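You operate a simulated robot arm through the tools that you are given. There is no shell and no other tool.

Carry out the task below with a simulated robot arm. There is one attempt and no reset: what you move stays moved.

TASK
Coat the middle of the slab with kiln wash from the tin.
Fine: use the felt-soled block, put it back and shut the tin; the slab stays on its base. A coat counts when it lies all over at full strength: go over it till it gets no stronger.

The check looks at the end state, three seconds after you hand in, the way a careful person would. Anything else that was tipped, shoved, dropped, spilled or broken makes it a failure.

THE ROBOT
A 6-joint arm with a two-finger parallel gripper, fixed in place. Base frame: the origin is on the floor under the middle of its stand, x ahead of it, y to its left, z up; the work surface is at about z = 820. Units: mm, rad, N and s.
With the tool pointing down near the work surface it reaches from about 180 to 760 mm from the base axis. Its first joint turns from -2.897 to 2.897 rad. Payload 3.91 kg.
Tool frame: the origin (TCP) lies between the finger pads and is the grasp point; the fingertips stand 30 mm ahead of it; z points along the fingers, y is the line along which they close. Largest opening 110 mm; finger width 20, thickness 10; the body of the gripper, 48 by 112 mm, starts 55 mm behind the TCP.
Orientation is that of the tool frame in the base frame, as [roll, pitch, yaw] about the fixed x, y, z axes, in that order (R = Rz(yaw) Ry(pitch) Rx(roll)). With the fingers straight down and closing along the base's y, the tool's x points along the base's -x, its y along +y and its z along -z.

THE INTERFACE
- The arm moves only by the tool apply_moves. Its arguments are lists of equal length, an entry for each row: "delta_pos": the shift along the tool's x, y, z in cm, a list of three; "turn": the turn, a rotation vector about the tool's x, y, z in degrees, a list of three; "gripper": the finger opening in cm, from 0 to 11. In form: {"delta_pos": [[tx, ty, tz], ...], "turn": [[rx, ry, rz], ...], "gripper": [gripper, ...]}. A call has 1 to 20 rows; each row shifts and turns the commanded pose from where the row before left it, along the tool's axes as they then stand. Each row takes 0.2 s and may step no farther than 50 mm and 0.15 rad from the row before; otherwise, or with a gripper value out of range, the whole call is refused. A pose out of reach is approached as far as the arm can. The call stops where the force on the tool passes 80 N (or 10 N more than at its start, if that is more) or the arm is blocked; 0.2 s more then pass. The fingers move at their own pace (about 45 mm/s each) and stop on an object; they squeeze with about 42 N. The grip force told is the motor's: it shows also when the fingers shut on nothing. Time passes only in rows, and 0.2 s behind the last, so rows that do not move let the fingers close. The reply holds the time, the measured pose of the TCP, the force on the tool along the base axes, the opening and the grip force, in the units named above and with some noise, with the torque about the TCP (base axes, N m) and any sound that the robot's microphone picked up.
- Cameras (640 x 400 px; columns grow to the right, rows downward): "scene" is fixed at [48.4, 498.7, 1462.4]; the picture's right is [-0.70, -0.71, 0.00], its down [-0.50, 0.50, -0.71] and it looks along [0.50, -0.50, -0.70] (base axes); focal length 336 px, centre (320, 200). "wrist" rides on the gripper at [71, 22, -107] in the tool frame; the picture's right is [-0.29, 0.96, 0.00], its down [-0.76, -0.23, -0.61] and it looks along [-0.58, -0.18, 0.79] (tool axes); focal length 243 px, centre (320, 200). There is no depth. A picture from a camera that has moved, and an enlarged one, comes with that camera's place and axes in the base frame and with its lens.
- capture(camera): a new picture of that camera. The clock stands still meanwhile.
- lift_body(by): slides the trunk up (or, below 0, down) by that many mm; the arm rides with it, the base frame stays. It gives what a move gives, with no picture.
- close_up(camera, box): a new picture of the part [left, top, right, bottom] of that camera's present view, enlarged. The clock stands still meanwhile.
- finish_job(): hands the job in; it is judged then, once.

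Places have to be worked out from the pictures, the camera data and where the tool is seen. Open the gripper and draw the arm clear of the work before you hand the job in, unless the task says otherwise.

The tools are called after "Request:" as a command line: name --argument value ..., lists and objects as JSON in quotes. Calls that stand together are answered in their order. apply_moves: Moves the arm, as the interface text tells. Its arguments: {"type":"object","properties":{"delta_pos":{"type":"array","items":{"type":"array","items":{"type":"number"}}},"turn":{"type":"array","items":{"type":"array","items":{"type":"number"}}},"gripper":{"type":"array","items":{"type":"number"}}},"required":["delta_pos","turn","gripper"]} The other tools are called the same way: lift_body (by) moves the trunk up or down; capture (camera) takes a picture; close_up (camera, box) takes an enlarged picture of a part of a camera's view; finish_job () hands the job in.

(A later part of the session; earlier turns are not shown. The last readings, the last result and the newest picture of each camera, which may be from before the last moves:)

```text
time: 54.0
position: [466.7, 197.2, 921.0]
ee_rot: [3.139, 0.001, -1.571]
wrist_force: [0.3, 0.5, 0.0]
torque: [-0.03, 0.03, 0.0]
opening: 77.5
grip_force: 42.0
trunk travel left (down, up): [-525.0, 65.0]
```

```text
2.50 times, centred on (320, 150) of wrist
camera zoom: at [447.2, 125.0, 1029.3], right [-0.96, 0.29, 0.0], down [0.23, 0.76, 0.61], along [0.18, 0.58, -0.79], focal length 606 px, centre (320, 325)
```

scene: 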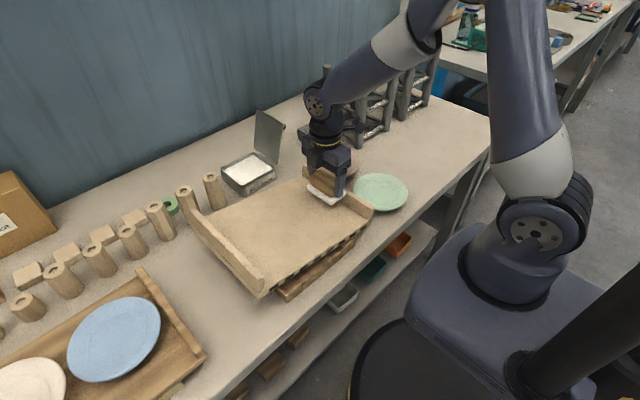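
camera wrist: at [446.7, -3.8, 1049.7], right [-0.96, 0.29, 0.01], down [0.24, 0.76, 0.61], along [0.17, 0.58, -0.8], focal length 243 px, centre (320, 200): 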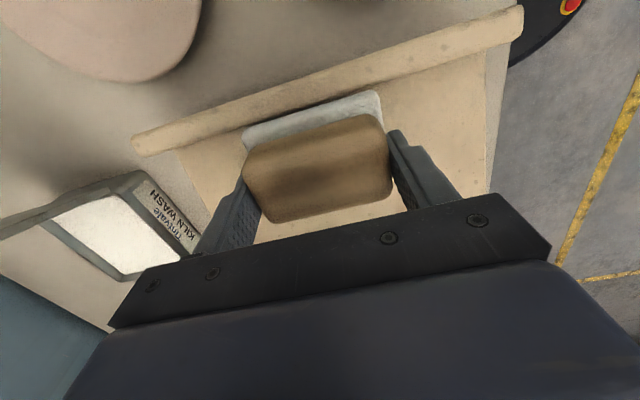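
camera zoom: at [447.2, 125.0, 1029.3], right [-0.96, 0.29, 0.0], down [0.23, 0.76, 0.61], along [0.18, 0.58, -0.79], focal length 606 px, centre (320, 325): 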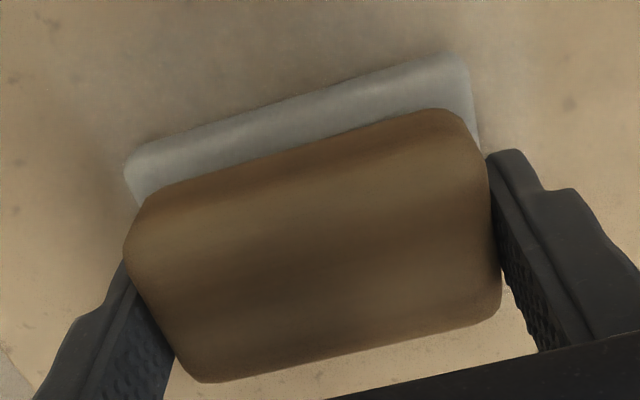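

Re-gripped cleanly with zero residual force; the sole sits flat with TCP z=921. I'll press about 1 mm and read the force and torques.

Request:
apply_moves --delta_pos '[[0, 0, 0.08], [0, 0, 0], [0, 0, 0]]' --turn '[[0, 0, 0], [0, 0, 0], [0, 0, 0]]' --gripper '[7, 7, 7]'

```text
time: 54.8
position: [467.4, 196.3, 920.5]
ee_rot: [3.141, 0.0, -1.571]
wrist_force: [-1.1, -2.8, 6.6]
torque: [-0.19, 0.28, 0.07]
opening: 77.5
grip_force: 41.8
trunk travel left (down, up): [-525.0, 65.0]
```

Gentle, even contact (6.6 N). I'll add 0.4 mm and make a first stroke toward +y, then look at what it leaves.

Request:
apply_moves --delta_pos '[[0, 0, 0.04], [-2, 0, 0], [-2, 0, 0], [-2, 0, 0], [-2, 0, 0], [-2, 0, 0]]' --turn '[[0, 0, 0], [0, 0, 0], [0, 0, 0], [0, 0, 0], [0, 0, 0], [0, 0, 0]]' --gripper '[7, 7, 7, 7, 7, 7]'

Request:
close_up --camera "scene" --box '[180, 150, 390, 310]'

Request:
capture --camera "wrist"

```text
time: 56.2
position: [467.4, 294.8, 921.7]
ee_rot: [-3.141, 0.001, -1.569]
wrist_force: [-0.6, -6.0, 19.8]
torque: [-0.48, 0.24, 0.19]
opening: 77.3
grip_force: 41.8
trunk travel left (down, up): [-525.0, 65.0]
```

```text
2.50 times, centred on (285, 230) of scene
camera zoom: at [48.4, 498.7, 1462.4], right [-0.7, -0.71, 0.0], down [-0.5, 0.5, -0.71], along [0.5, -0.5, -0.7], focal length 839 px, centre (408, 125)
```

zoom: 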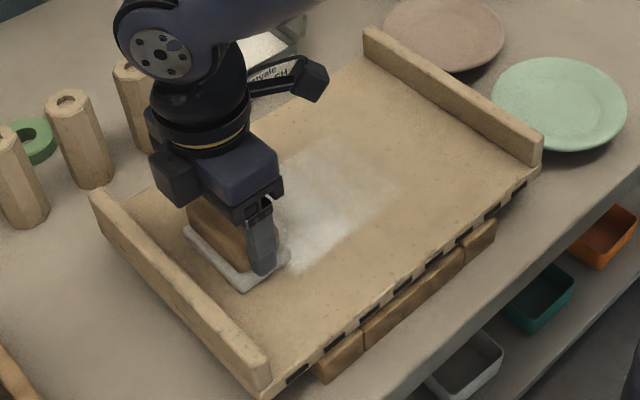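

```text
taken
camera wrist: at [446.5, 223.1, 1028.8], right [-0.96, 0.29, 0.0], down [0.23, 0.76, 0.61], along [0.18, 0.58, -0.79], focal length 243 px, centre (320, 200)
```

wrist: 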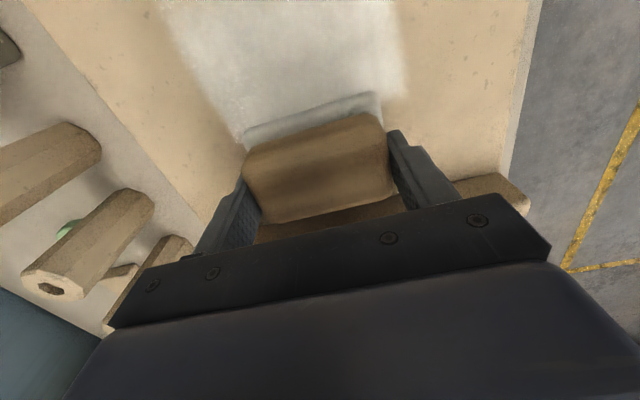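

It works: a whitish swath about 85 mm wide. I'll carry on to near the +y rail and come back over the same swath to see how strongly it builds with the remaining load.

Request:
apply_moves --delta_pos '[[-1, 0, -0.05], [-1, 0, 0], [0, 0, 0], [2, 0, 0], [2, 0, 0], [2, 0, 0.02], [2, 0, 0.02], [2, 0, 0.02], [2, 0, 0.02], [2, 0, 0], [2, 0, 0], [2, 0, 0], [2, 0, 0]]' --turn '[[0, 0, 0], [0, 0, 0], [0, 0, 0], [0, 0, 0], [0, 0, 0], [0, 0, 0], [0, 0, 0], [0, 0, 0], [0, 0, 0], [0, 0, 0], [0, 0, 0], [0, 0, 0], [0, 0, 0]]' --gripper '[7, 7, 7, 7, 7, 7, 7, 7, 7, 7, 7, 7, 7]'

Request:
close_up --camera "scene" --box '[180, 150, 390, 310]'

```text
time: 59.0
position: [467.5, 115.5, 920.4]
ee_rot: [3.141, 0.001, -1.571]
wrist_force: [1.0, 5.5, 24.5]
torque: [0.38, -0.08, -0.11]
opening: 77.6
grip_force: 41.9
trunk travel left (down, up): [-525.0, 65.0]
```

```text
2.50 times, centred on (285, 230) of scene
camera zoom: at [48.4, 498.7, 1462.4], right [-0.7, -0.71, 0.0], down [-0.5, 0.5, -0.71], along [0.5, -0.5, -0.7], focal length 839 px, centre (408, 125)
```

zoom: 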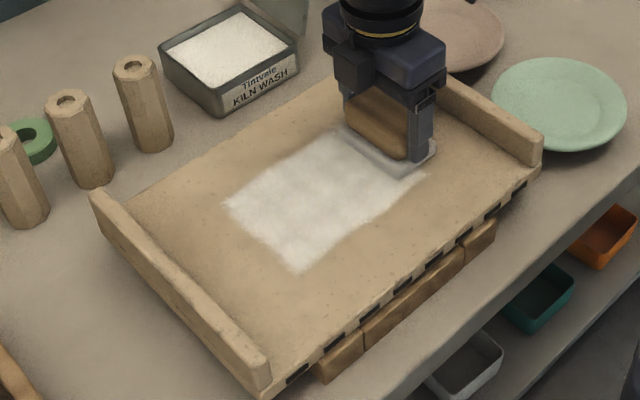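

Interesting: although the felt went to y≈340, the coat ends sharply at y≈272, which suggests the "middle" is a defined area. I'll lift off and look at the whole patch.

Request:
apply_moves --delta_pos '[[0, 0, -0.5], [0, 0, -2.0], [0, 0, -4.0], [0, 0, -4.0], [-2.5, -4.0, 0], [-2.5, -4.0, 0], [0, -4.5, 0], [0, -4.5, 0], [0, -4.5, 0]]' --turn '[[0, 0, 0], [0, 0, 0], [0, 0, 0], [0, 0, 0], [0, 0, 0], [0, 0, 0], [0, 0, 0], [0, 0, 0], [0, 0, 0]]' --gripper '[7, 7, 7, 7, 7, 7, 7, 7, 7]'

Request:
close_up --camera "scene" --box '[180, 150, 390, 310]'

Request:
close_up --camera "scene" --box '[225, 170, 345, 270]'

```text
time: 61.0
position: [681.7, 166.9, 1022.8]
ee_rot: [3.138, 0.0, -1.571]
wrist_force: [0.2, 0.1, -0.7]
torque: [0.01, 0.01, -0.02]
opening: 77.2
grip_force: 42.2
trunk travel left (down, up): [-525.0, 65.0]
```

```text
2.50 times, centred on (285, 230) of scene
camera zoom: at [48.4, 498.7, 1462.4], right [-0.7, -0.71, 0.0], down [-0.5, 0.5, -0.71], along [0.5, -0.5, -0.7], focal length 839 px, centre (408, 125)
```

zoom: 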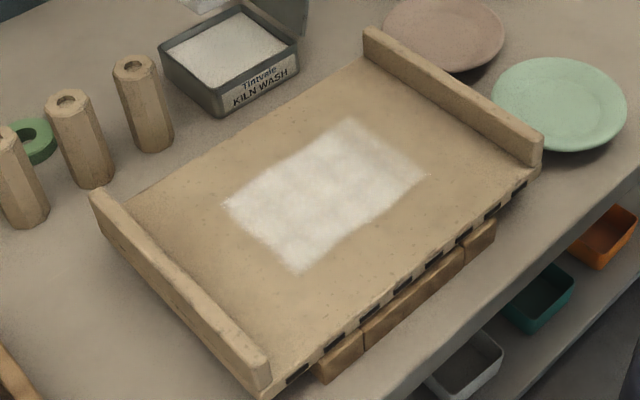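

```text
4.00 times, centred on (285, 220) of scene
camera zoom: at [48.4, 498.7, 1462.4], right [-0.7, -0.71, 0.0], down [-0.5, 0.5, -0.71], along [0.5, -0.5, -0.7], focal length 1342 px, centre (460, 120)
```

zoom: 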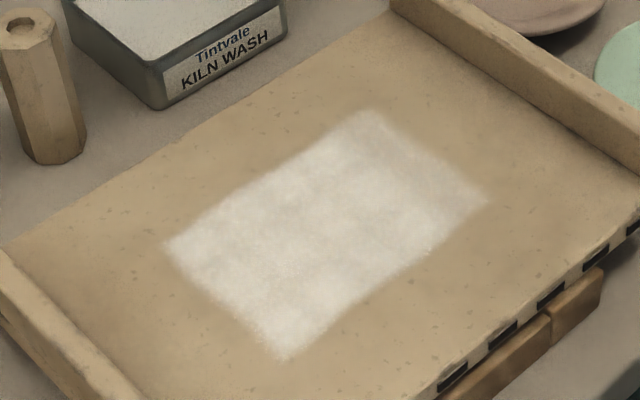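

The coated area is about x 409–519, y 115–272, centred on the slab, so far still blotchy. I'll reload: move over the tin, check alignment and go down to the wash.

Request:
apply_moves --delta_pos '[[1.8, -3.43, 0], [0, 0, 3.3], [0, 0, 3.3], [0, 0, 2.7]]' --turn '[[0, 0, 0], [0, 0, 0], [0, 0, 0], [0, 0, 0]]' --gripper '[7, 7, 7, 7]'

Request:
close_up --camera "wrist" --box '[190, 0, 430, 150]'

Request:
close_up --camera "scene" --box '[215, 115, 295, 205]'

```text
time: 62.0
position: [715.4, 148.9, 933.3]
ee_rot: [3.141, 0.001, -1.57]
wrist_force: [-0.2, 0.1, 0.1]
torque: [0.02, 0.01, 0.06]
opening: 77.4
grip_force: 42.6
trunk travel left (down, up): [-525.0, 65.0]
```

```text
2.67 times, centred on (310, 75) of wrist
camera zoom: at [695.5, 77.9, 1040.7], right [-0.96, 0.29, 0.0], down [0.23, 0.76, 0.61], along [0.18, 0.58, -0.79], focal length 647 px, centre (347, 533)
```

zoom: 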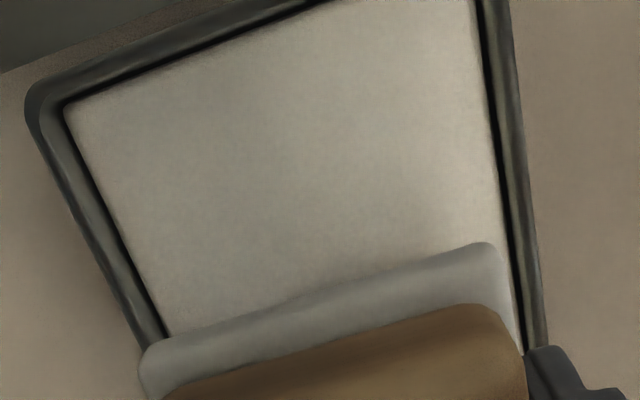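

```text
4.44 times, centred on (255, 160) of scene
camera zoom: at [48.4, 498.7, 1462.4], right [-0.7, -0.71, 0.0], down [-0.5, 0.5, -0.71], along [0.5, -0.5, -0.7], focal length 1491 px, centre (609, 378)
```

zoom: 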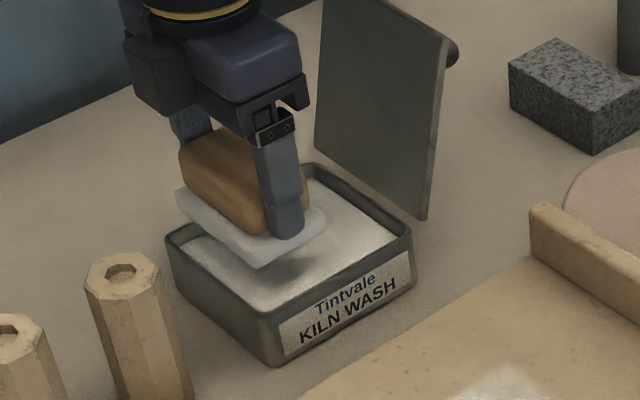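

Well aligned inside the rim. Descending to the wash in shrinking steps and watching the force.

Request:
apply_moves --delta_pos '[[0, 0.1, 1.0], [0, 0, 0.8], [0, 0, 0.5], [0, 0, 0.2], [0, 0, 0.2]]' --turn '[[0, 0, 0], [0, 0, 0], [0, 0, 0], [0, 0, 0], [0, 0, 0]]' --gripper '[7, 7, 7, 7, 7]'

```text
time: 63.2
position: [716.3, 147.8, 904.9]
ee_rot: [3.14, 0.0, -1.571]
wrist_force: [-0.4, 0.6, -0.3]
torque: [-0.03, -0.01, -0.02]
opening: 77.5
grip_force: 42.2
trunk travel left (down, up): [-525.0, 65.0]
```

No contact yet at 904.9; continuing in 1 mm steps.

Request:
apply_moves --delta_pos '[[0, 0, 0.1], [0, 0, 0.1], [0, 0, 0.1]]' --turn '[[0, 0, 0], [0, 0, 0], [0, 0, 0]]' --gripper '[7, 7, 7]'

```text
time: 64.0
position: [715.9, 149.1, 901.5]
ee_rot: [-3.141, 0.001, -1.57]
wrist_force: [0.1, -0.3, -0.2]
torque: [0.03, -0.03, 0.03]
opening: 77.1
grip_force: 42.0
trunk travel left (down, up): [-525.0, 65.0]
```

Still no contact at 901.5; I'll look at the felt and rim before going lower, since the fingertips get near the rim level.

Request:
close_up --camera "scene" --box '[215, 125, 285, 205]'

Request:
close_up --camera "wrist" --box '[190, 50, 430, 220]'

```text
5.00 times, centred on (250, 165) of scene
camera zoom: at [48.4, 498.7, 1462.4], right [-0.7, -0.71, 0.0], down [-0.5, 0.5, -0.71], along [0.5, -0.5, -0.7], focal length 1678 px, centre (670, 375)
```

zoom: 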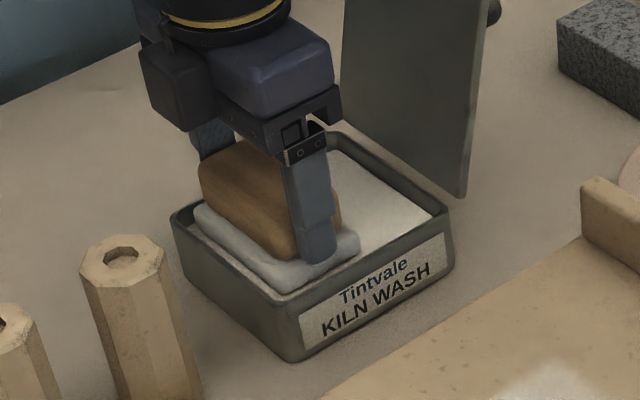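

```text
2.35 times, centred on (310, 135) of wrist
camera zoom: at [695.5, 77.3, 1010.0], right [-0.96, 0.29, 0.0], down [0.23, 0.76, 0.61], along [0.18, 0.58, -0.79], focal length 571 px, centre (344, 353)
```

zoom: 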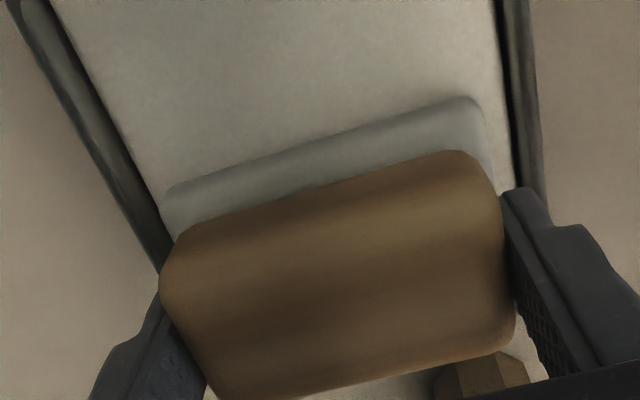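

The felt is inside the tin with clear margins. Two more 1 mm steps, checking force.

Request:
apply_moves --delta_pos '[[0, 0, 0.1], [0, 0, 0.1], [0, 0, 0]]' --turn '[[0, 0, 0], [0, 0, 0], [0, 0, 0]]' --gripper '[7, 7, 7]'

```text
time: 64.8
position: [716.2, 148.2, 902.5]
ee_rot: [-3.141, 0.0, -1.571]
wrist_force: [-0.7, 1.7, 15.4]
torque: [0.01, 0.67, -0.03]
opening: 77.2
grip_force: 42.0
trunk travel left (down, up): [-525.0, 65.0]
```

Contact at 902.5 (15 N), again toward the -x end. Same small tilt as last time to balance it, pressing slightly.

Request:
apply_moves --delta_pos '[[0, 0, 0.03], [0, 0, 0]]' --turn '[[-0.4, 0, 0], [0, 0, 0]]' --gripper '[7, 7]'

```text
time: 65.4
position: [715.9, 148.6, 902.3]
ee_rot: [3.139, 0.002, -1.571]
wrist_force: [3.6, 0.7, 20.6]
torque: [-0.04, -1.06, 0.07]
opening: 77.5
grip_force: 41.4
trunk travel left (down, up): [-525.0, 65.0]
```

It flips easily, so the sole is nearly flat; half of that back.

Request:
apply_moves --delta_pos '[[0, 0, 0], [0, 0, 0]]' --turn '[[0.2, 0, 0], [0, 0, 0]]' --gripper '[7, 7]'

```text
time: 66.0
position: [716.6, 148.0, 901.8]
ee_rot: [3.141, 0.002, -1.572]
wrist_force: [8.8, 3.8, 25.5]
torque: [-0.01, -0.18, 0.02]
opening: 77.4
grip_force: 42.6
trunk travel left (down, up): [-525.0, 65.0]
```

Balanced at 25 N. Now lifting out and going to the slab at x≈430 to find out how far the coat area extends toward -x.

Request:
apply_moves --delta_pos '[[0, 0, -2.0], [0, 0, -3.5], [0, 0, -3.5], [0, 4.78, 0], [0, 4.78, 0], [0, 4.78, 0], [0, 4.78, 0], [0, 4.78, 0], [2.0, 4.4, 0], [0, 0, 3.0], [0, 0, 2.5], [0, 0, 0.6]]' --turn '[[0, 0, 0], [0, 0, 0], [0, 0, 0], [0, 0, 0], [0, 0, 0], [0, 0, 0], [0, 0, 0], [0, 0, 0], [0, 0, 0], [0, 0, 0], [0, 0, 0], [0, 0, 0]]' --gripper '[7, 7, 7, 7, 7, 7, 7, 7, 7, 7, 7, 7]'

```text
time: 68.6
position: [434.0, 129.1, 929.5]
ee_rot: [3.136, 0.0, -1.572]
wrist_force: [-0.2, 0.2, -0.1]
torque: [-0.02, -0.03, 0.03]
opening: 77.1
grip_force: 42.2
trunk travel left (down, up): [-525.0, 65.0]
```

At (434, 129, 929.5). I'll undo the small tilt, touch down gently and stroke to y≈261 and back.

Request:
apply_moves --delta_pos '[[0, 0, 0.4], [0, 0, 0.3], [0, 0, 0.15], [0, 0, 0.1], [-2.2, 0, 0], [-2.2, 0, 0], [-2.2, 0, 0], [-2.2, 0, 0], [-2.2, 0, 0], [-2.2, 0, 0], [2.2, 0, 0], [2.2, 0, 0], [2.2, 0, 0], [2.2, 0, 0], [2.2, 0, 0], [2.2, 0, 0]]' --turn '[[0.2, 0, 0], [0, 0, 0], [0, 0, 0], [0, 0, 0], [0, 0, 0], [0, 0, 0], [0, 0, 0], [0, 0, 0], [0, 0, 0], [0, 0, 0], [0, 0, 0], [0, 0, 0], [0, 0, 0], [0, 0, 0], [0, 0, 0], [0, 0, 0]]' --gripper '[7, 7, 7, 7, 7, 7, 7, 7, 7, 7, 7, 7, 7, 7, 7, 7]'

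Request:
close_up --camera "scene" --box '[225, 170, 345, 270]'

```text
time: 72.0
position: [433.3, 127.0, 920.0]
ee_rot: [3.14, 0.0, -1.571]
wrist_force: [0.4, -2.6, 2.8]
torque: [0.0, -0.15, -0.09]
opening: 77.5
grip_force: 42.1
trunk travel left (down, up): [-525.0, 65.0]
```

```text
4.00 times, centred on (285, 220) of scene
camera zoom: at [48.4, 498.7, 1462.4], right [-0.7, -0.71, 0.0], down [-0.5, 0.5, -0.71], along [0.5, -0.5, -0.7], focal length 1342 px, centre (460, 120)
```

zoom: 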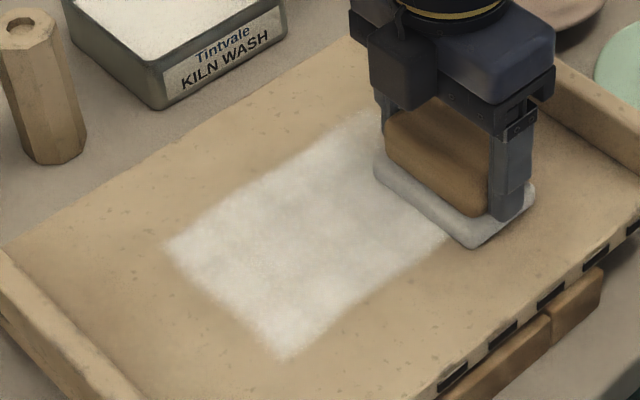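

The front edge stays at x≈409 even though the felt covered 390–477, so the target "middle" is x≈409–519, y≈115–272. The force was light (3 N), so I'll press ~0.8 mm more and go over again, then shift to the +x half.

Request:
apply_moves --delta_pos '[[0, 0, 0.08], [-2.2, 0, 0], [-2.2, 0, 0], [-2.2, 0, 0], [-2.2, 0, 0], [-2.2, 0, 0], [-2.2, 0, 0], [0, -3.0, 0], [0, -3.0, 0], [2.2, 0, 0], [2.2, 0, 0], [2.2, 0, 0], [2.2, 0, 0], [2.2, 0, 0], [2.2, 0, 0]]' --turn '[[0, 0, 0], [0, 0, 0], [0, 0, 0], [0, 0, 0], [0, 0, 0], [0, 0, 0], [0, 0, 0], [0, 0, 0], [0, 0, 0], [0, 0, 0], [0, 0, 0], [0, 0, 0], [0, 0, 0], [0, 0, 0], [0, 0, 0]]' --gripper '[7, 7, 7, 7, 7, 7, 7, 7, 7, 7, 7, 7, 7, 7, 7]'

Request:
close_up --camera "scene" --box '[225, 170, 345, 270]'

Request:
capture --camera "scene"

```text
time: 75.2
position: [492.9, 127.7, 920.7]
ee_rot: [-3.139, -0.002, -1.57]
wrist_force: [0.5, 6.2, 24.9]
torque: [0.34, 0.32, -0.17]
opening: 77.3
grip_force: 41.6
trunk travel left (down, up): [-525.0, 65.0]
```

```text
4.00 times, centred on (285, 220) of scene
camera zoom: at [48.4, 498.7, 1462.4], right [-0.7, -0.71, 0.0], down [-0.5, 0.5, -0.71], along [0.5, -0.5, -0.7], focal length 1342 px, centre (460, 120)
```

zoom: 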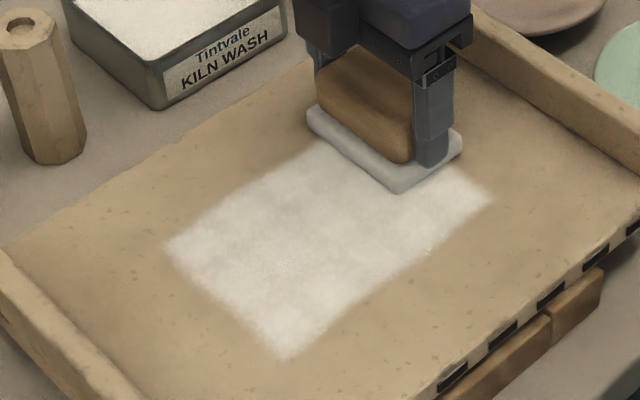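

```text
taken
```

scene: 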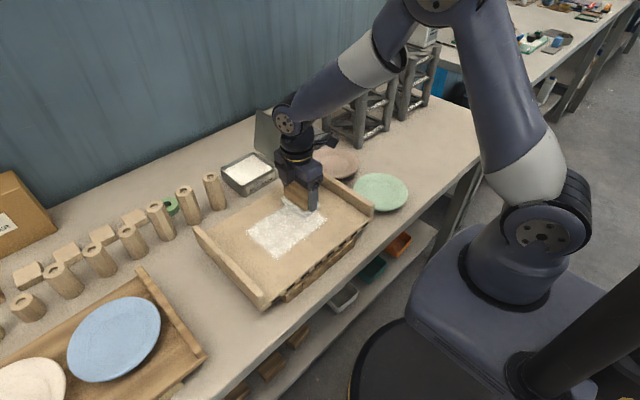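

The coat is getting whiter and the far edge also stays at x≈519. Time to reload: lifting and going back to the tin, stopping just above the wash.

Request:
apply_moves --delta_pos '[[0, 0, -1.0], [0, 0, -3.5], [0, 0, -4.5], [-2.05, -4.0, 0], [0, -4.6, 0], [0, -4.6, 0], [0, -4.6, 0], [0, -4.5, 0], [0, 0, 3.5], [0, 0, 3.0], [0, 0, 2.0], [0, 0, 0.6]]' --turn '[[0, 0, 0], [0, 0, 0], [0, 0, 0], [0, 0, 0], [0, 0, 0], [0, 0, 0], [0, 0, 0], [0, 0, 0], [0, 0, 0], [0, 0, 0], [0, 0, 0], [0, 0, 0]]' --gripper '[7, 7, 7, 7, 7, 7, 7, 7, 7, 7, 7, 7]'

Request:
close_up --camera "scene" --box '[215, 170, 335, 270]'

Request:
close_up --camera "wrist" --box '[190, 0, 430, 150]'

```text
time: 77.8
position: [716.8, 148.6, 917.5]
ee_rot: [3.14, -0.002, -1.573]
wrist_force: [0.2, 0.5, -0.7]
torque: [-0.02, 0.0, 0.04]
opening: 77.3
grip_force: 42.1
trunk travel left (down, up): [-525.0, 65.0]
```

```text
4.00 times, centred on (275, 220) of scene
camera zoom: at [48.4, 498.7, 1462.4], right [-0.7, -0.71, 0.0], down [-0.5, 0.5, -0.71], along [0.5, -0.5, -0.7], focal length 1342 px, centre (500, 120)
```

zoom: 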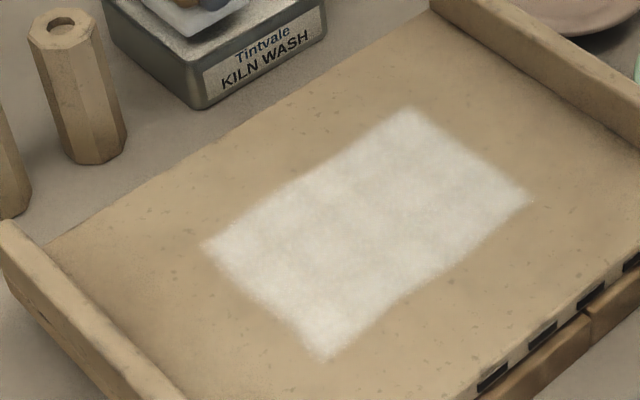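

```text
2.67 times, centred on (310, 75) of wrist
camera zoom: at [696.2, 76.3, 1026.2], right [-0.96, 0.29, 0.0], down [0.23, 0.76, 0.61], along [0.17, 0.58, -0.79], focal length 647 px, centre (347, 533)
```

zoom: 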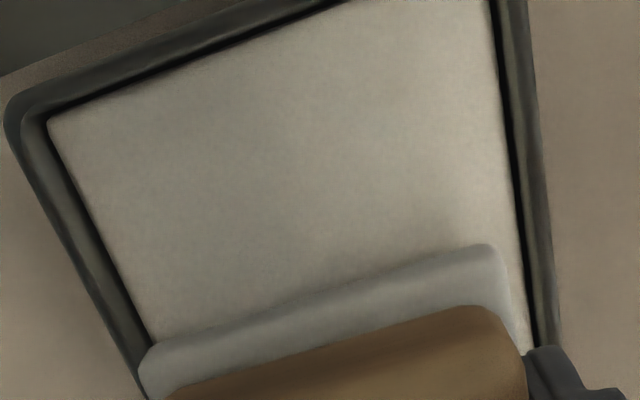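

The coat is more even now. Lowering the felt the last bit onto the wash (shifting 1 mm toward -x to stay centred).

Request:
apply_moves --delta_pos '[[0, 0.12, 0.8], [0, 0, 0.5], [0, 0, 0.2], [0, 0, 0.15], [0, 0, 0.1], [0, 0, 0]]' --turn '[[0, 0, 0], [0, 0, 0], [0, 0, 0], [-0.2, 0, 0], [0, 0, 0], [0, 0, 0]]' --gripper '[7, 7, 7, 7, 7, 7]'

```text
time: 79.2
position: [714.3, 148.9, 902.2]
ee_rot: [3.139, 0.001, -1.572]
wrist_force: [-0.4, 0.2, 8.4]
torque: [0.03, -0.33, 0.01]
opening: 77.1
grip_force: 42.2
trunk travel left (down, up): [-525.0, 65.0]
```

Contact at 8 N, slightly toward +x. I'll take back 0.1° and press 1.5 mm more.

Request:
apply_moves --delta_pos '[[0, 0, 0.1], [0, 0, 0.05], [0, 0, 0]]' --turn '[[0.12, 0, 0], [0, 0, 0], [0, 0, 0]]' --gripper '[7, 7, 7]'

```text
time: 80.0
position: [714.8, 149.5, 902.6]
ee_rot: [-3.139, 0.002, -1.57]
wrist_force: [2.7, 2.6, 22.2]
torque: [-0.08, 0.72, -0.06]
opening: 77.2
grip_force: 42.1
trunk travel left (down, up): [-525.0, 65.0]
```

Nearly balanced; a final 0.08° nudge, then lift out and carry on to the slab at x≈490.

Request:
apply_moves --delta_pos '[[0, 0, 0], [0, 0, 0], [0, 0, -2.0], [0, 0, -3.5], [0, 0, -3.5], [0, 4.5, 0], [0, 4.5, 0], [0, 4.5, 0], [0, 4.5, 0], [2.0, 4.5, 0], [0, 0, 3.0], [0, 0, 2.5], [0, 0, 0.6]]' --turn '[[-0.08, 0, 0], [0, 0, 0], [0, 0, 0], [0, 0, 0], [0, 0, 0], [0, 0, 0], [0, 0, 0], [0, 0, 0], [0, 0, 0], [0, 0, 0], [0.1, 0, 0], [0, 0, 0], [0, 0, 0]]' --gripper '[7, 7, 7, 7, 7, 7, 7, 7, 7, 7, 7, 7, 7]'

```text
time: 82.8
position: [490.4, 129.8, 927.3]
ee_rot: [3.139, 0.0, -1.57]
wrist_force: [0.3, -0.1, -1.0]
torque: [-0.02, 0.02, 0.01]
opening: 77.2
grip_force: 42.3
trunk travel left (down, up): [-525.0, 65.0]
```

At (490, 130, 927). Touching down with about 12 N and making strokes at x≈490, then x≈464.

Request:
apply_moves --delta_pos '[[0, 0, 0.3], [0, 0, 0.2], [0, 0, 0.15], [-2.2, 0, 0], [-2.2, 0, 0], [-2.2, 0, 0], [-2.2, 0, 0], [-2.2, 0, 0], [-2.2, 0, 0], [0, 2.6, 0.05], [2.2, 0, 0], [2.2, 0, 0], [2.2, 0, 0], [2.2, 0, 0], [2.2, 0, 0], [2.2, 0, 0], [0, 2.6, 0.05]]' --turn '[[0, 0, 0], [0, 0, 0], [0, 0, 0], [0, 0, 0], [0, 0, 0], [0, 0, 0], [0, 0, 0], [0, 0, 0], [0, 0, 0], [0, 0, 0], [0, 0, 0], [0, 0, 0], [0, 0, 0], [0, 0, 0], [0, 0, 0], [0, 0, 0], [0, 0, 0]]' --gripper '[7, 7, 7, 7, 7, 7, 7, 7, 7, 7, 7, 7, 7, 7, 7, 7, 7]'

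Request:
close_up --camera "scene" --box '[215, 170, 335, 270]'

```text
time: 86.4
position: [437.6, 127.6, 920.4]
ee_rot: [3.139, -0.001, -1.571]
wrist_force: [-0.5, 0.2, -0.8]
torque: [0.03, 0.02, -0.03]
opening: 77.2
grip_force: 41.8
trunk travel left (down, up): [-525.0, 65.0]
```

```text
4.00 times, centred on (275, 220) of scene
camera zoom: at [48.4, 498.7, 1462.4], right [-0.7, -0.71, 0.0], down [-0.5, 0.5, -0.71], along [0.5, -0.5, -0.7], focal length 1342 px, centre (500, 120)
```

zoom: 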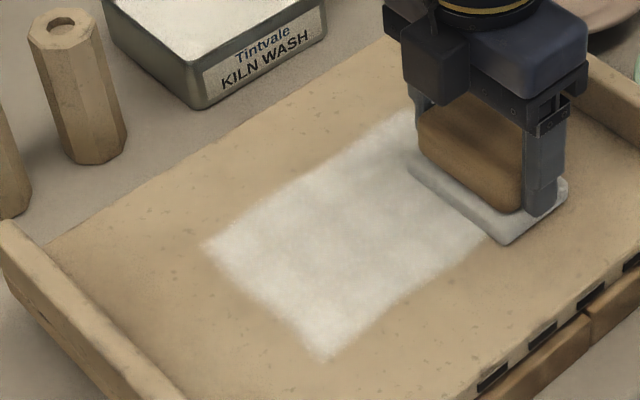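

Not touching at x≈438 (the slab is ~1 mm lower there). I'll press 1.2 mm more for the strokes here and check the force mid-way.

Request:
apply_moves --delta_pos '[[0, 0, 0.08], [0, 0, 0.05], [-2.2, 0, 0], [-2.2, 0, 0], [-2.2, 0, 0]]' --turn '[[0, 0, 0], [0, 0, 0], [0, 0, 0], [0, 0, 0], [0, 0, 0]]' --gripper '[7, 7, 7, 7, 7]'

```text
time: 87.6
position: [437.2, 194.6, 921.3]
ee_rot: [-3.141, 0.002, -1.571]
wrist_force: [-0.3, -5.8, 21.8]
torque: [-0.43, 0.04, 0.07]
opening: 77.3
grip_force: 41.7
trunk travel left (down, up): [-525.0, 65.0]
```

22 N here with solid contact. Finishing this stroke and coming back over it, then checking the look.

Request:
apply_moves --delta_pos '[[-2.2, 0, -0.03], [-2.2, 0, 0], [-2.2, 0, 0], [2.2, 0, 0], [2.2, 0, 0], [2.2, 0, 0], [2.2, 0, 0.03], [2.2, 0, 0.04], [2.2, 0, 0.04], [0, -2.6, -0.06], [-2.2, 0, -0.03], [-2.2, 0, -0.03], [-2.2, 0, 0], [-2.2, 0, 0], [-2.2, 0, 0], [-2.2, 0, 0]]' --turn '[[0, 0, 0], [0, 0, 0], [0, 0, 0], [0, 0, 0], [0, 0, 0], [0, 0, 0], [0, 0, 0], [0, 0, 0], [0, 0, 0], [0, 0, 0], [0, 0, 0], [0, 0, 0], [0, 0, 0], [0, 0, 0], [0, 0, 0], [0, 0, 0]]' --gripper '[7, 7, 7, 7, 7, 7, 7, 7, 7, 7, 7, 7, 7, 7, 7, 7]'

Request:
close_up --camera "scene" --box '[215, 170, 335, 270]'

Request:
close_up --camera "wrist" --box '[100, 0, 500, 150]'

```text
time: 91.0
position: [461.7, 260.9, 920.1]
ee_rot: [3.141, 0.0, -1.57]
wrist_force: [0.0, -2.1, 8.7]
torque: [-0.09, -0.44, -0.02]
opening: 77.5
grip_force: 42.3
trunk travel left (down, up): [-525.0, 65.0]
```

```text
4.00 times, centred on (275, 220) of scene
camera zoom: at [48.4, 498.7, 1462.4], right [-0.7, -0.71, 0.0], down [-0.5, 0.5, -0.71], along [0.5, -0.5, -0.7], focal length 1342 px, centre (500, 120)
```

zoom: 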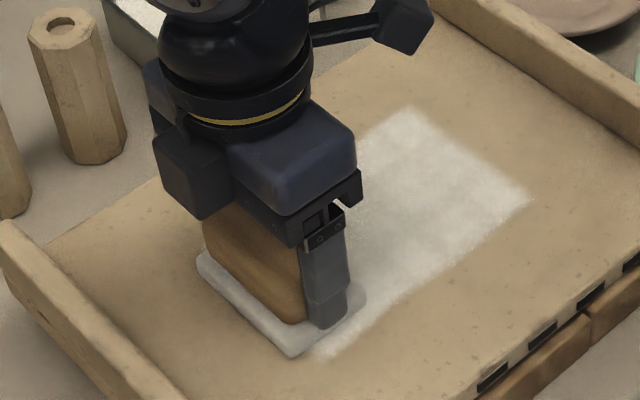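

```text
1.60 times, centred on (300, 75) of wrist
camera zoom: at [442.0, 189.6, 1028.8], right [-0.96, 0.29, 0.0], down [0.23, 0.76, 0.61], along [0.17, 0.58, -0.79], focal length 388 px, centre (352, 400)
```

zoom: 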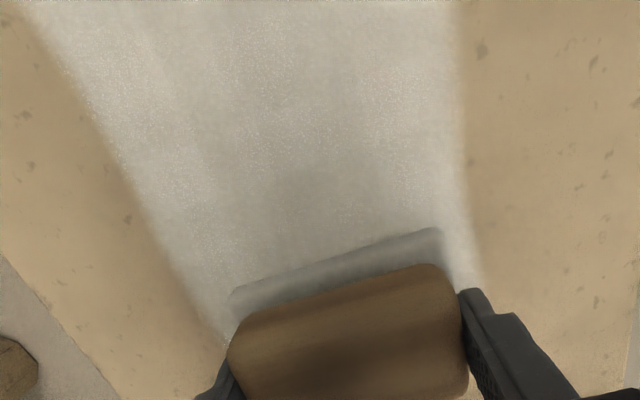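

I'll reload again; with the arm over the tin I can compare the patch to the previous picture under the same light.

Request:
apply_moves --delta_pos '[[0, 0, -1.0], [0, 0, -3.5], [0, 0, -4.5], [2.2, -4.2, 0], [2.2, -4.2, 0], [2.2, -4.2, 0], [2.2, -4.2, 0], [2.4, -4.2, 0], [0, -4.35, 0], [0, 0, 3.5], [0, 0, 3.0], [0, 0, 2.0], [0, 0, 0.6]]' --turn '[[0, 0, 0], [0, 0, 0], [0, 0, 0], [0, 0, 0], [0, 0, 0], [0, 0, 0], [0, 0, 0], [0, 0, 0], [0, 0, 0], [0, 0, 0], [0, 0, 0], [0, 0, 0], [0, 0, 0]]' --gripper '[7, 7, 7, 7, 7, 7, 7, 7, 7, 7, 7, 7, 7]'

Request:
close_up --camera "scene" --box '[215, 170, 335, 270]'

Request:
close_up --camera "wrist" --box '[190, 0, 430, 150]'

```text
time: 93.8
position: [717.5, 150.1, 918.9]
ee_rot: [3.141, 0.0, -1.57]
wrist_force: [0.3, -0.2, -1.2]
torque: [0.01, -0.04, 0.01]
opening: 77.2
grip_force: 41.7
trunk travel left (down, up): [-525.0, 65.0]
```

```text
4.00 times, centred on (275, 220) of scene
camera zoom: at [48.4, 498.7, 1462.4], right [-0.7, -0.71, 0.0], down [-0.5, 0.5, -0.71], along [0.5, -0.5, -0.7], focal length 1342 px, centre (500, 120)
```

zoom: 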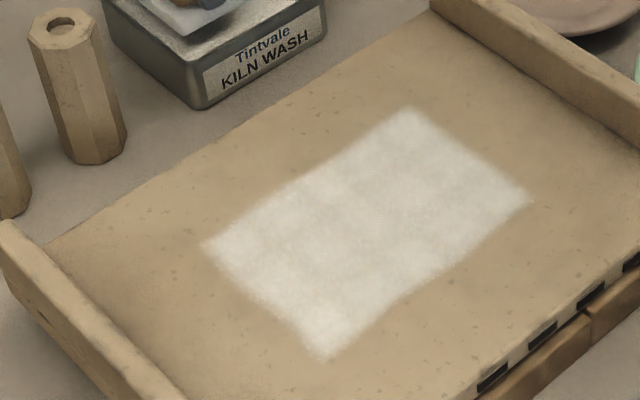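

```text
2.67 times, centred on (310, 75) of wrist
camera zoom: at [697.5, 77.6, 1027.4], right [-0.96, 0.29, 0.0], down [0.23, 0.76, 0.61], along [0.17, 0.58, -0.79], focal length 647 px, centre (347, 533)
```

zoom: 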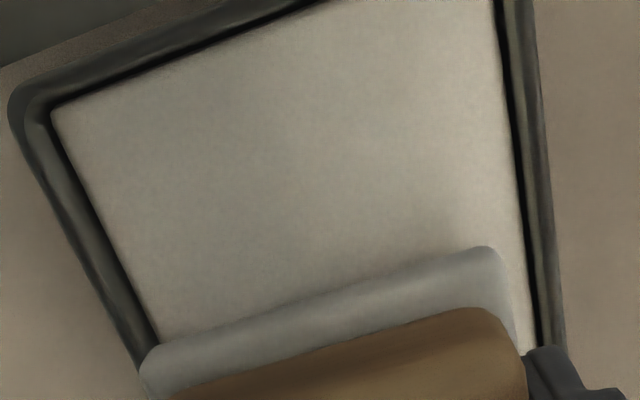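

I'll zoom tighter on the patch as a reference for strength and evenness.

Request:
close_up --camera "scene" --box '[240, 192, 318, 264]'

```text
5.56 times, centred on (279, 228) of scene
camera zoom: at [48.4, 498.7, 1462.4], right [-0.7, -0.71, 0.0], down [-0.5, 0.5, -0.71], along [0.5, -0.5, -0.7], focal length 1864 px, centre (548, 44)
```

zoom: 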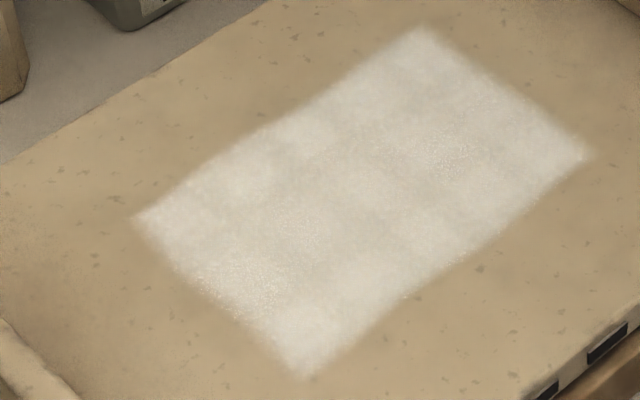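

Still slightly blotchy (pinkish zones remain). Dipping again.

Request:
apply_moves --delta_pos '[[0, 0.2, 0.8], [0, 0, 0.5], [0, 0, 0.3], [0, 0, 0.15], [0, 0, 0.1], [0, 0, 0.05], [0, 0, 0]]' --turn '[[0, 0, 0], [0, 0, 0], [0, 0, 0], [-0.1, 0, 0], [0, 0, 0], [0, 0, 0], [0, 0, 0]]' --gripper '[7, 7, 7, 7, 7, 7, 7]'

```text
time: 95.4
position: [715.5, 148.3, 902.2]
ee_rot: [-3.141, 0.0, -1.571]
wrist_force: [4.9, -0.3, 13.1]
torque: [0.03, -0.05, -0.02]
opening: 77.3
grip_force: 42.0
trunk travel left (down, up): [-525.0, 65.0]
```

Balanced at 13 N. Pressing a touch more, then straight to the slab at x≈490.

Request:
apply_moves --delta_pos '[[0, 0, 0.1], [0, 0, 0], [0, 0, 0], [0, 0, -2.0], [0, 0, -3.5], [0, 0, -3.5], [0, 4.5, 0], [0, 4.5, 0], [0, 4.5, 0], [0, 4.5, 0], [2.0, 4.5, 0], [0, 0, 3.0], [0, 0, 2.5], [0, 0, 0.7]]' --turn '[[0, 0, 0], [0, 0, 0], [0, 0, 0], [0, 0, 0], [0, 0, 0], [0, 0, 0], [0, 0, 0], [0, 0, 0], [0, 0, 0], [0, 0, 0], [0, 0, 0], [0, 0, 0], [0, 0, 0], [0, 0, 0]]' --gripper '[7, 7, 7, 7, 7, 7, 7, 7, 7, 7, 7, 7, 7, 7]'

```text
time: 98.4
position: [489.1, 129.8, 926.7]
ee_rot: [3.137, 0.0, -1.57]
wrist_force: [-0.1, 0.7, -1.1]
torque: [-0.01, 0.02, 0.01]
opening: 77.1
grip_force: 42.3
trunk travel left (down, up): [-525.0, 65.0]
```

Touching down and stroking x≈489 out and x≈463 back, following the slab's slight slope.

Request:
apply_moves --delta_pos '[[0, 0, 0.35], [0, 0, 0.2], [0, 0, 0.15], [-2.2, 0, -0.03], [-2.2, 0, -0.03], [-2.2, 0, 0], [-2.2, 0, 0], [-2.2, 0, 0], [-2.2, 0, 0], [0, 2.6, 0.03], [2.2, 0, 0], [2.2, 0, 0], [2.2, 0, 0], [2.2, 0, 0], [2.2, 0, 0.03], [2.2, 0, 0.03]]' --turn '[[0.1, 0, 0], [0, 0, 0], [0, 0, 0], [0, 0, 0], [0, 0, 0], [0, 0, 0], [0, 0, 0], [0, 0, 0], [0, 0, 0], [0, 0, 0], [0, 0, 0], [0, 0, 0], [0, 0, 0], [0, 0, 0], [0, 0, 0], [0, 0, 0]]' --gripper '[7, 7, 7, 7, 7, 7, 7, 7, 7, 7, 7, 7, 7, 7, 7, 7]'

```text
time: 101.8
position: [464.9, 127.7, 921.6]
ee_rot: [3.138, 0.001, -1.571]
wrist_force: [0.6, -0.7, 0.3]
torque: [0.03, -0.04, 0.0]
opening: 77.4
grip_force: 42.4
trunk travel left (down, up): [-525.0, 65.0]
```

No contact at this end, so the pass at this end was too light. I'll press down in small steps until I read about 12 N.

Request:
apply_moves --delta_pos '[[0, 0, 0.08], [0, 0, 0.08], [0, 0, 0]]' --turn '[[0, 0, 0], [0, 0, 0], [0, 0, 0]]' --gripper '[7, 7, 7]'

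```text
time: 102.6
position: [464.8, 128.6, 920.5]
ee_rot: [-3.139, 0.002, -1.57]
wrist_force: [-0.7, -2.9, 22.4]
torque: [-0.22, 0.55, 0.01]
opening: 77.4
grip_force: 42.1
trunk travel left (down, up): [-525.0, 65.0]
```

22 N now, a solid contact. Stroking forward at x≈465, back at x≈438, then forward again.

Request:
apply_moves --delta_pos '[[-2.2, 0, 0], [-2.2, 0, 0], [-2.2, 0, 0], [-2.2, 0, 0], [-2.2, 0, 0], [-2.2, 0, 0], [0, 2.6, 0.05], [2.2, 0, 0], [2.2, 0, 0], [2.2, 0, 0], [2.2, 0, 0], [2.2, 0, 0.03], [2.2, 0, 0.03]]' --turn '[[0, 0, 0], [0, 0, 0], [0, 0, 0], [0, 0, 0], [0, 0, 0], [0, 0, 0], [0, 0, 0], [0, 0, 0], [0, 0, 0], [0, 0, 0], [0, 0, 0], [0, 0, 0], [0, 0, 0]]' --gripper '[7, 7, 7, 7, 7, 7, 7, 7, 7, 7, 7, 7, 7]'

```text
time: 105.4
position: [437.9, 128.5, 920.4]
ee_rot: [-3.136, 0.002, -1.571]
wrist_force: [1.3, 15.1, 52.9]
torque: [0.88, 1.09, -0.43]
opening: 77.4
grip_force: 42.3
trunk travel left (down, up): [-525.0, 65.0]
```

53 N is more than I want. I'll ease off right away and check the slab's position and the coat.

Request:
apply_moves --delta_pos '[[0, 0, -0.3], [0, 0, -0.7], [0, 0, -3.0], [0, 0, -4.5], [-2.0, -4.0, 0], [0, -4.5, 0], [0, -4.5, 0], [0, -4.5, 0], [0, -4.5, 0], [0, -4.5, 0]]' --turn '[[0, 0, 0], [0, 0, 0], [0, 0, 0], [0, 0, 0], [0, 0, 0], [0, 0, 0], [0, 0, 0], [0, 0, 0], [0, 0, 0], [0, 0, 0]]' --gripper '[7, 7, 7, 7, 7, 7, 7, 7, 7, 7]'

Request:
close_up --camera "scene" --box '[240, 192, 318, 264]'

Request:
close_up --camera "scene" --box '[180, 160, 400, 320]'

Request:
close_up --camera "scene" --box '[280, 210, 390, 300]'

```text
time: 107.6
position: [703.6, 146.7, 1000.4]
ee_rot: [3.136, 0.0, -1.57]
wrist_force: [0.4, -0.1, 0.3]
torque: [0.0, 0.0, 0.0]
opening: 77.7
grip_force: 42.1
trunk travel left (down, up): [-525.0, 65.0]
```

```text
5.56 times, centred on (279, 228) of scene
camera zoom: at [48.4, 498.7, 1462.4], right [-0.7, -0.71, 0.0], down [-0.5, 0.5, -0.71], along [0.5, -0.5, -0.7], focal length 1864 px, centre (548, 44)
```

zoom: 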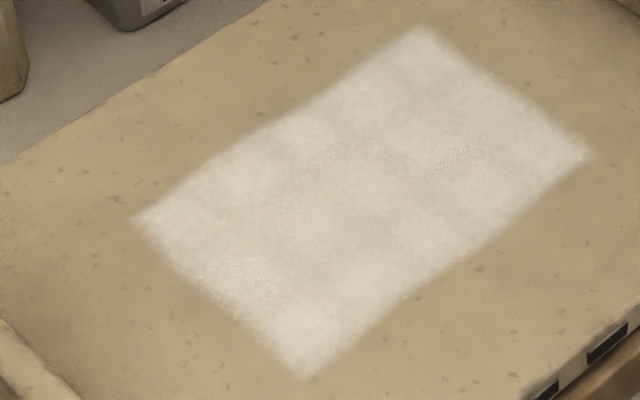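

```text
2.50 times, centred on (290, 240) of scene
camera zoom: at [48.4, 498.7, 1462.4], right [-0.7, -0.71, 0.0], down [-0.5, 0.5, -0.71], along [0.5, -0.5, -0.7], focal length 839 px, centre (395, 100)
```

zoom: 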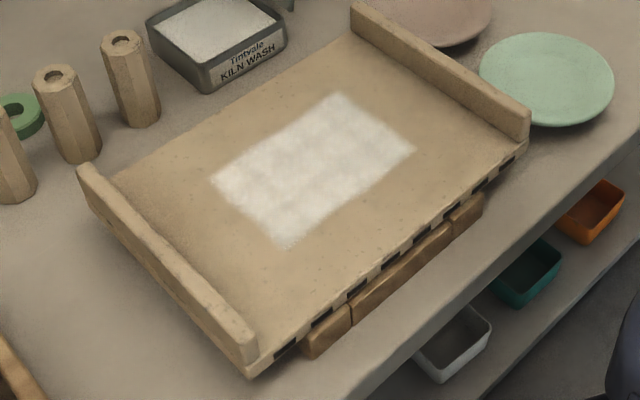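

```text
4.44 times, centred on (335, 255) of scene
camera zoom: at [48.4, 498.7, 1462.4], right [-0.7, -0.71, 0.0], down [-0.5, 0.5, -0.71], along [0.5, -0.5, -0.7], focal length 1491 px, centre (253, -44)
```

zoom: 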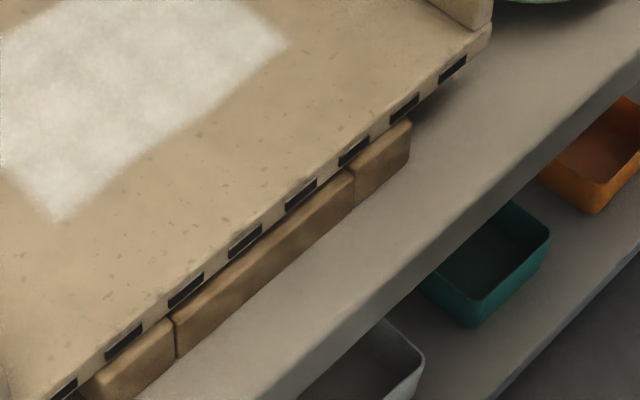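

The slab hasn't moved any further and the coat looks nearly even. I'll do another full cycle with fresh wash; first restoring the tool to true vertical, then dipping.

Request:
apply_moves --delta_pos '[[-0.2, -1.2, 0], [0, 0, 3.5], [0, 0, 3.0], [0, 0, 2.0], [0, 0, 0.8], [0, 0, 0.3], [0, 0, 0]]' --turn '[[0.22, 0, 0], [0, 0, 0], [0, 0, 0], [0, 0, 0], [0, 0, 0], [0, 0, 0], [0, 0, 0]]' --gripper '[7, 7, 7, 7, 7, 7, 7]'

```text
time: 109.2
position: [716.2, 151.8, 904.9]
ee_rot: [-3.14, -0.001, -1.571]
wrist_force: [0.0, 0.0, -1.2]
torque: [0.02, 0.0, 0.04]
opening: 77.1
grip_force: 41.7
trunk travel left (down, up): [-525.0, 65.0]
```

Just above the wash. Shifting 2 mm toward -y and pressing in small steps.

Request:
apply_moves --delta_pos '[[0.2, 0, 0.15], [0, 0, 0.1], [0, 0, 0.1], [0, 0, 0]]' --turn '[[0, 0, 0], [0, 0, 0], [0, 0, 0], [0, 0, 0]]' --gripper '[7, 7, 7, 7]'

```text
time: 110.2
position: [716.2, 147.8, 901.6]
ee_rot: [-3.14, 0.001, -1.572]
wrist_force: [0.6, -0.9, -0.4]
torque: [0.01, -0.02, -0.02]
opening: 77.3
grip_force: 41.9
trunk travel left (down, up): [-525.0, 65.0]
```

No contact yet, so the block may have slid up slightly in the grip. Continuing in 1 mm steps.

Request:
apply_moves --delta_pos '[[0, 0, 0.1], [0, 0, 0.1], [0, 0, 0]]' --turn '[[0, 0, 0], [0, 0, 0], [0, 0, 0]]' --gripper '[7, 7, 7]'

```text
time: 111.0
position: [716.2, 148.7, 902.8]
ee_rot: [-3.138, 0.0, -1.57]
wrist_force: [-0.1, -0.3, 6.3]
torque: [0.02, 0.33, 0.05]
opening: 77.5
grip_force: 42.3
trunk travel left (down, up): [-525.0, 65.0]
```

Contact reads near the finger position rather than the felt's centre, so I want to verify that the felt, and not a fingertip on the rim, is touching.

Request:
close_up --camera "scene" --box '[225, 145, 275, 195]'

Request:
close_up --camera "wrist" --box '[360, 80, 460, 180]'

Request:
close_up --camera "wrist" --box '[190, 90, 310, 200]'

```text
8.00 times, centred on (250, 170) of scene
camera zoom: at [48.4, 498.7, 1462.4], right [-0.7, -0.71, 0.0], down [-0.5, 0.5, -0.71], along [0.5, -0.5, -0.7], focal length 2684 px, centre (880, 440)
```

zoom: 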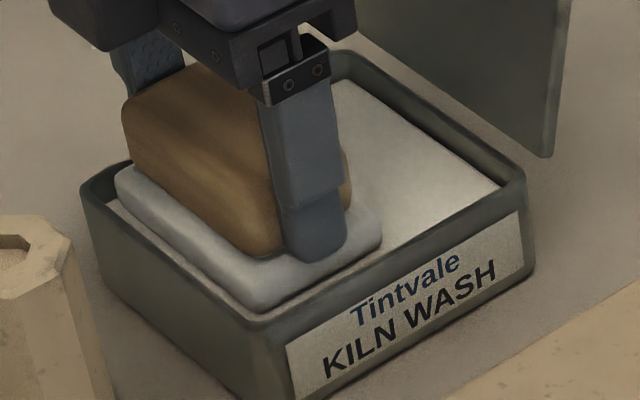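

```text
4.00 times, centred on (410, 130) of wrist
camera zoom: at [695.1, 77.2, 1009.9], right [-0.96, 0.29, 0.0], down [0.23, 0.76, 0.61], along [0.18, 0.58, -0.79], focal length 970 px, centre (-40, 480)
```

zoom: 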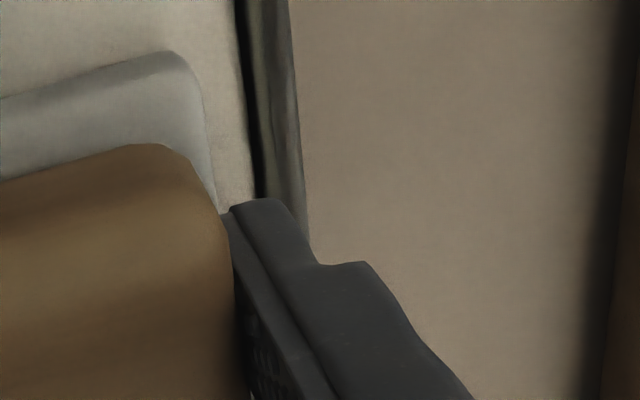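

```text
3.64 times, centred on (250, 145) of wrist
camera zoom: at [695.1, 77.2, 1009.9], right [-0.96, 0.29, 0.0], down [0.23, 0.76, 0.61], along [0.18, 0.58, -0.79], focal length 882 px, centre (574, 400)
```

zoom: 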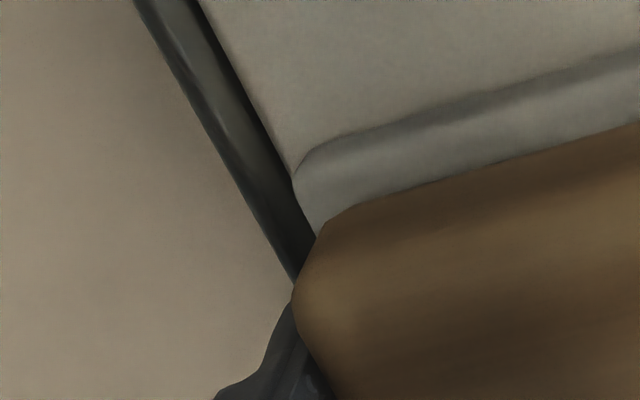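

The fingertips (span 97 mm) overlap the rims in x, so those contacts may have been fingers on the rim rather than felt in the wash. The tin is longer in y (≈108 mm inside), so I'll lift, yaw back 90°, and dip with the block's long side along y.

Request:
apply_moves --delta_pos '[[0, 0, -2.0], [0, 0, -3.5], [0, 0, -4.0], [0, 0, 0], [0, 0, 0], [0, 0, 0], [0, 0, 0], [0, 0, 0], [0, 0, 0], [0, 0, 0], [0, 0, 0], [0, 0, 0], [0, 0, 0], [0, 0, 0]]' --turn '[[0, 0, 0], [0, 0, 0], [0, 0, 0], [0, 0, 8.182], [0, 0, 8.182], [0, 0, 8.182], [0, 0, 8.182], [0, 0, 8.182], [0, 0, 8.182], [0, 0, 8.182], [0, 0, 8.182], [0, 0, 8.182], [0, 0, 8.182], [0, 0, 8.182]]' --gripper '[7, 7, 7, 7, 7, 7, 7, 7, 7, 7, 7, 7, 7, 7]'

Request:
capture --camera "wrist"

Request:
close_up --camera "scene" --box '[205, 75, 305, 205]'

```text
time: 114.0
position: [716.0, 148.6, 996.4]
ee_rot: [-3.14, 0.0, 3.141]
wrist_force: [0.6, 0.1, -1.4]
torque: [-0.01, -0.02, 0.01]
opening: 77.4
grip_force: 42.2
trunk travel left (down, up): [-525.0, 65.0]
```

```text
taken
camera wrist: at [645.5, 170.2, 1103.8], right [0.29, 0.96, 0.0], down [0.76, -0.23, 0.61], along [0.58, -0.18, -0.79], focal length 243 px, centre (320, 200)
```

wrist: 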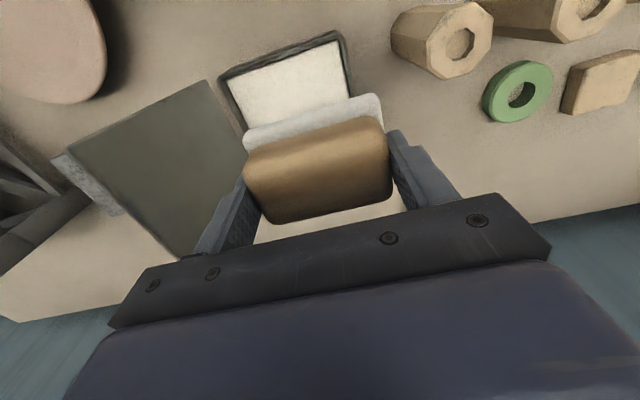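

```text
3.08 times, centred on (255, 140) of scene
camera zoom: at [48.4, 498.7, 1462.4], right [-0.7, -0.71, 0.0], down [-0.5, 0.5, -0.71], along [0.5, -0.5, -0.7], focal length 1032 px, centre (520, 385)
```

zoom: 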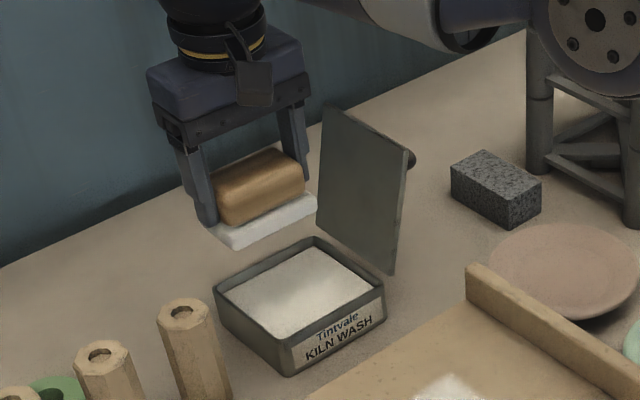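

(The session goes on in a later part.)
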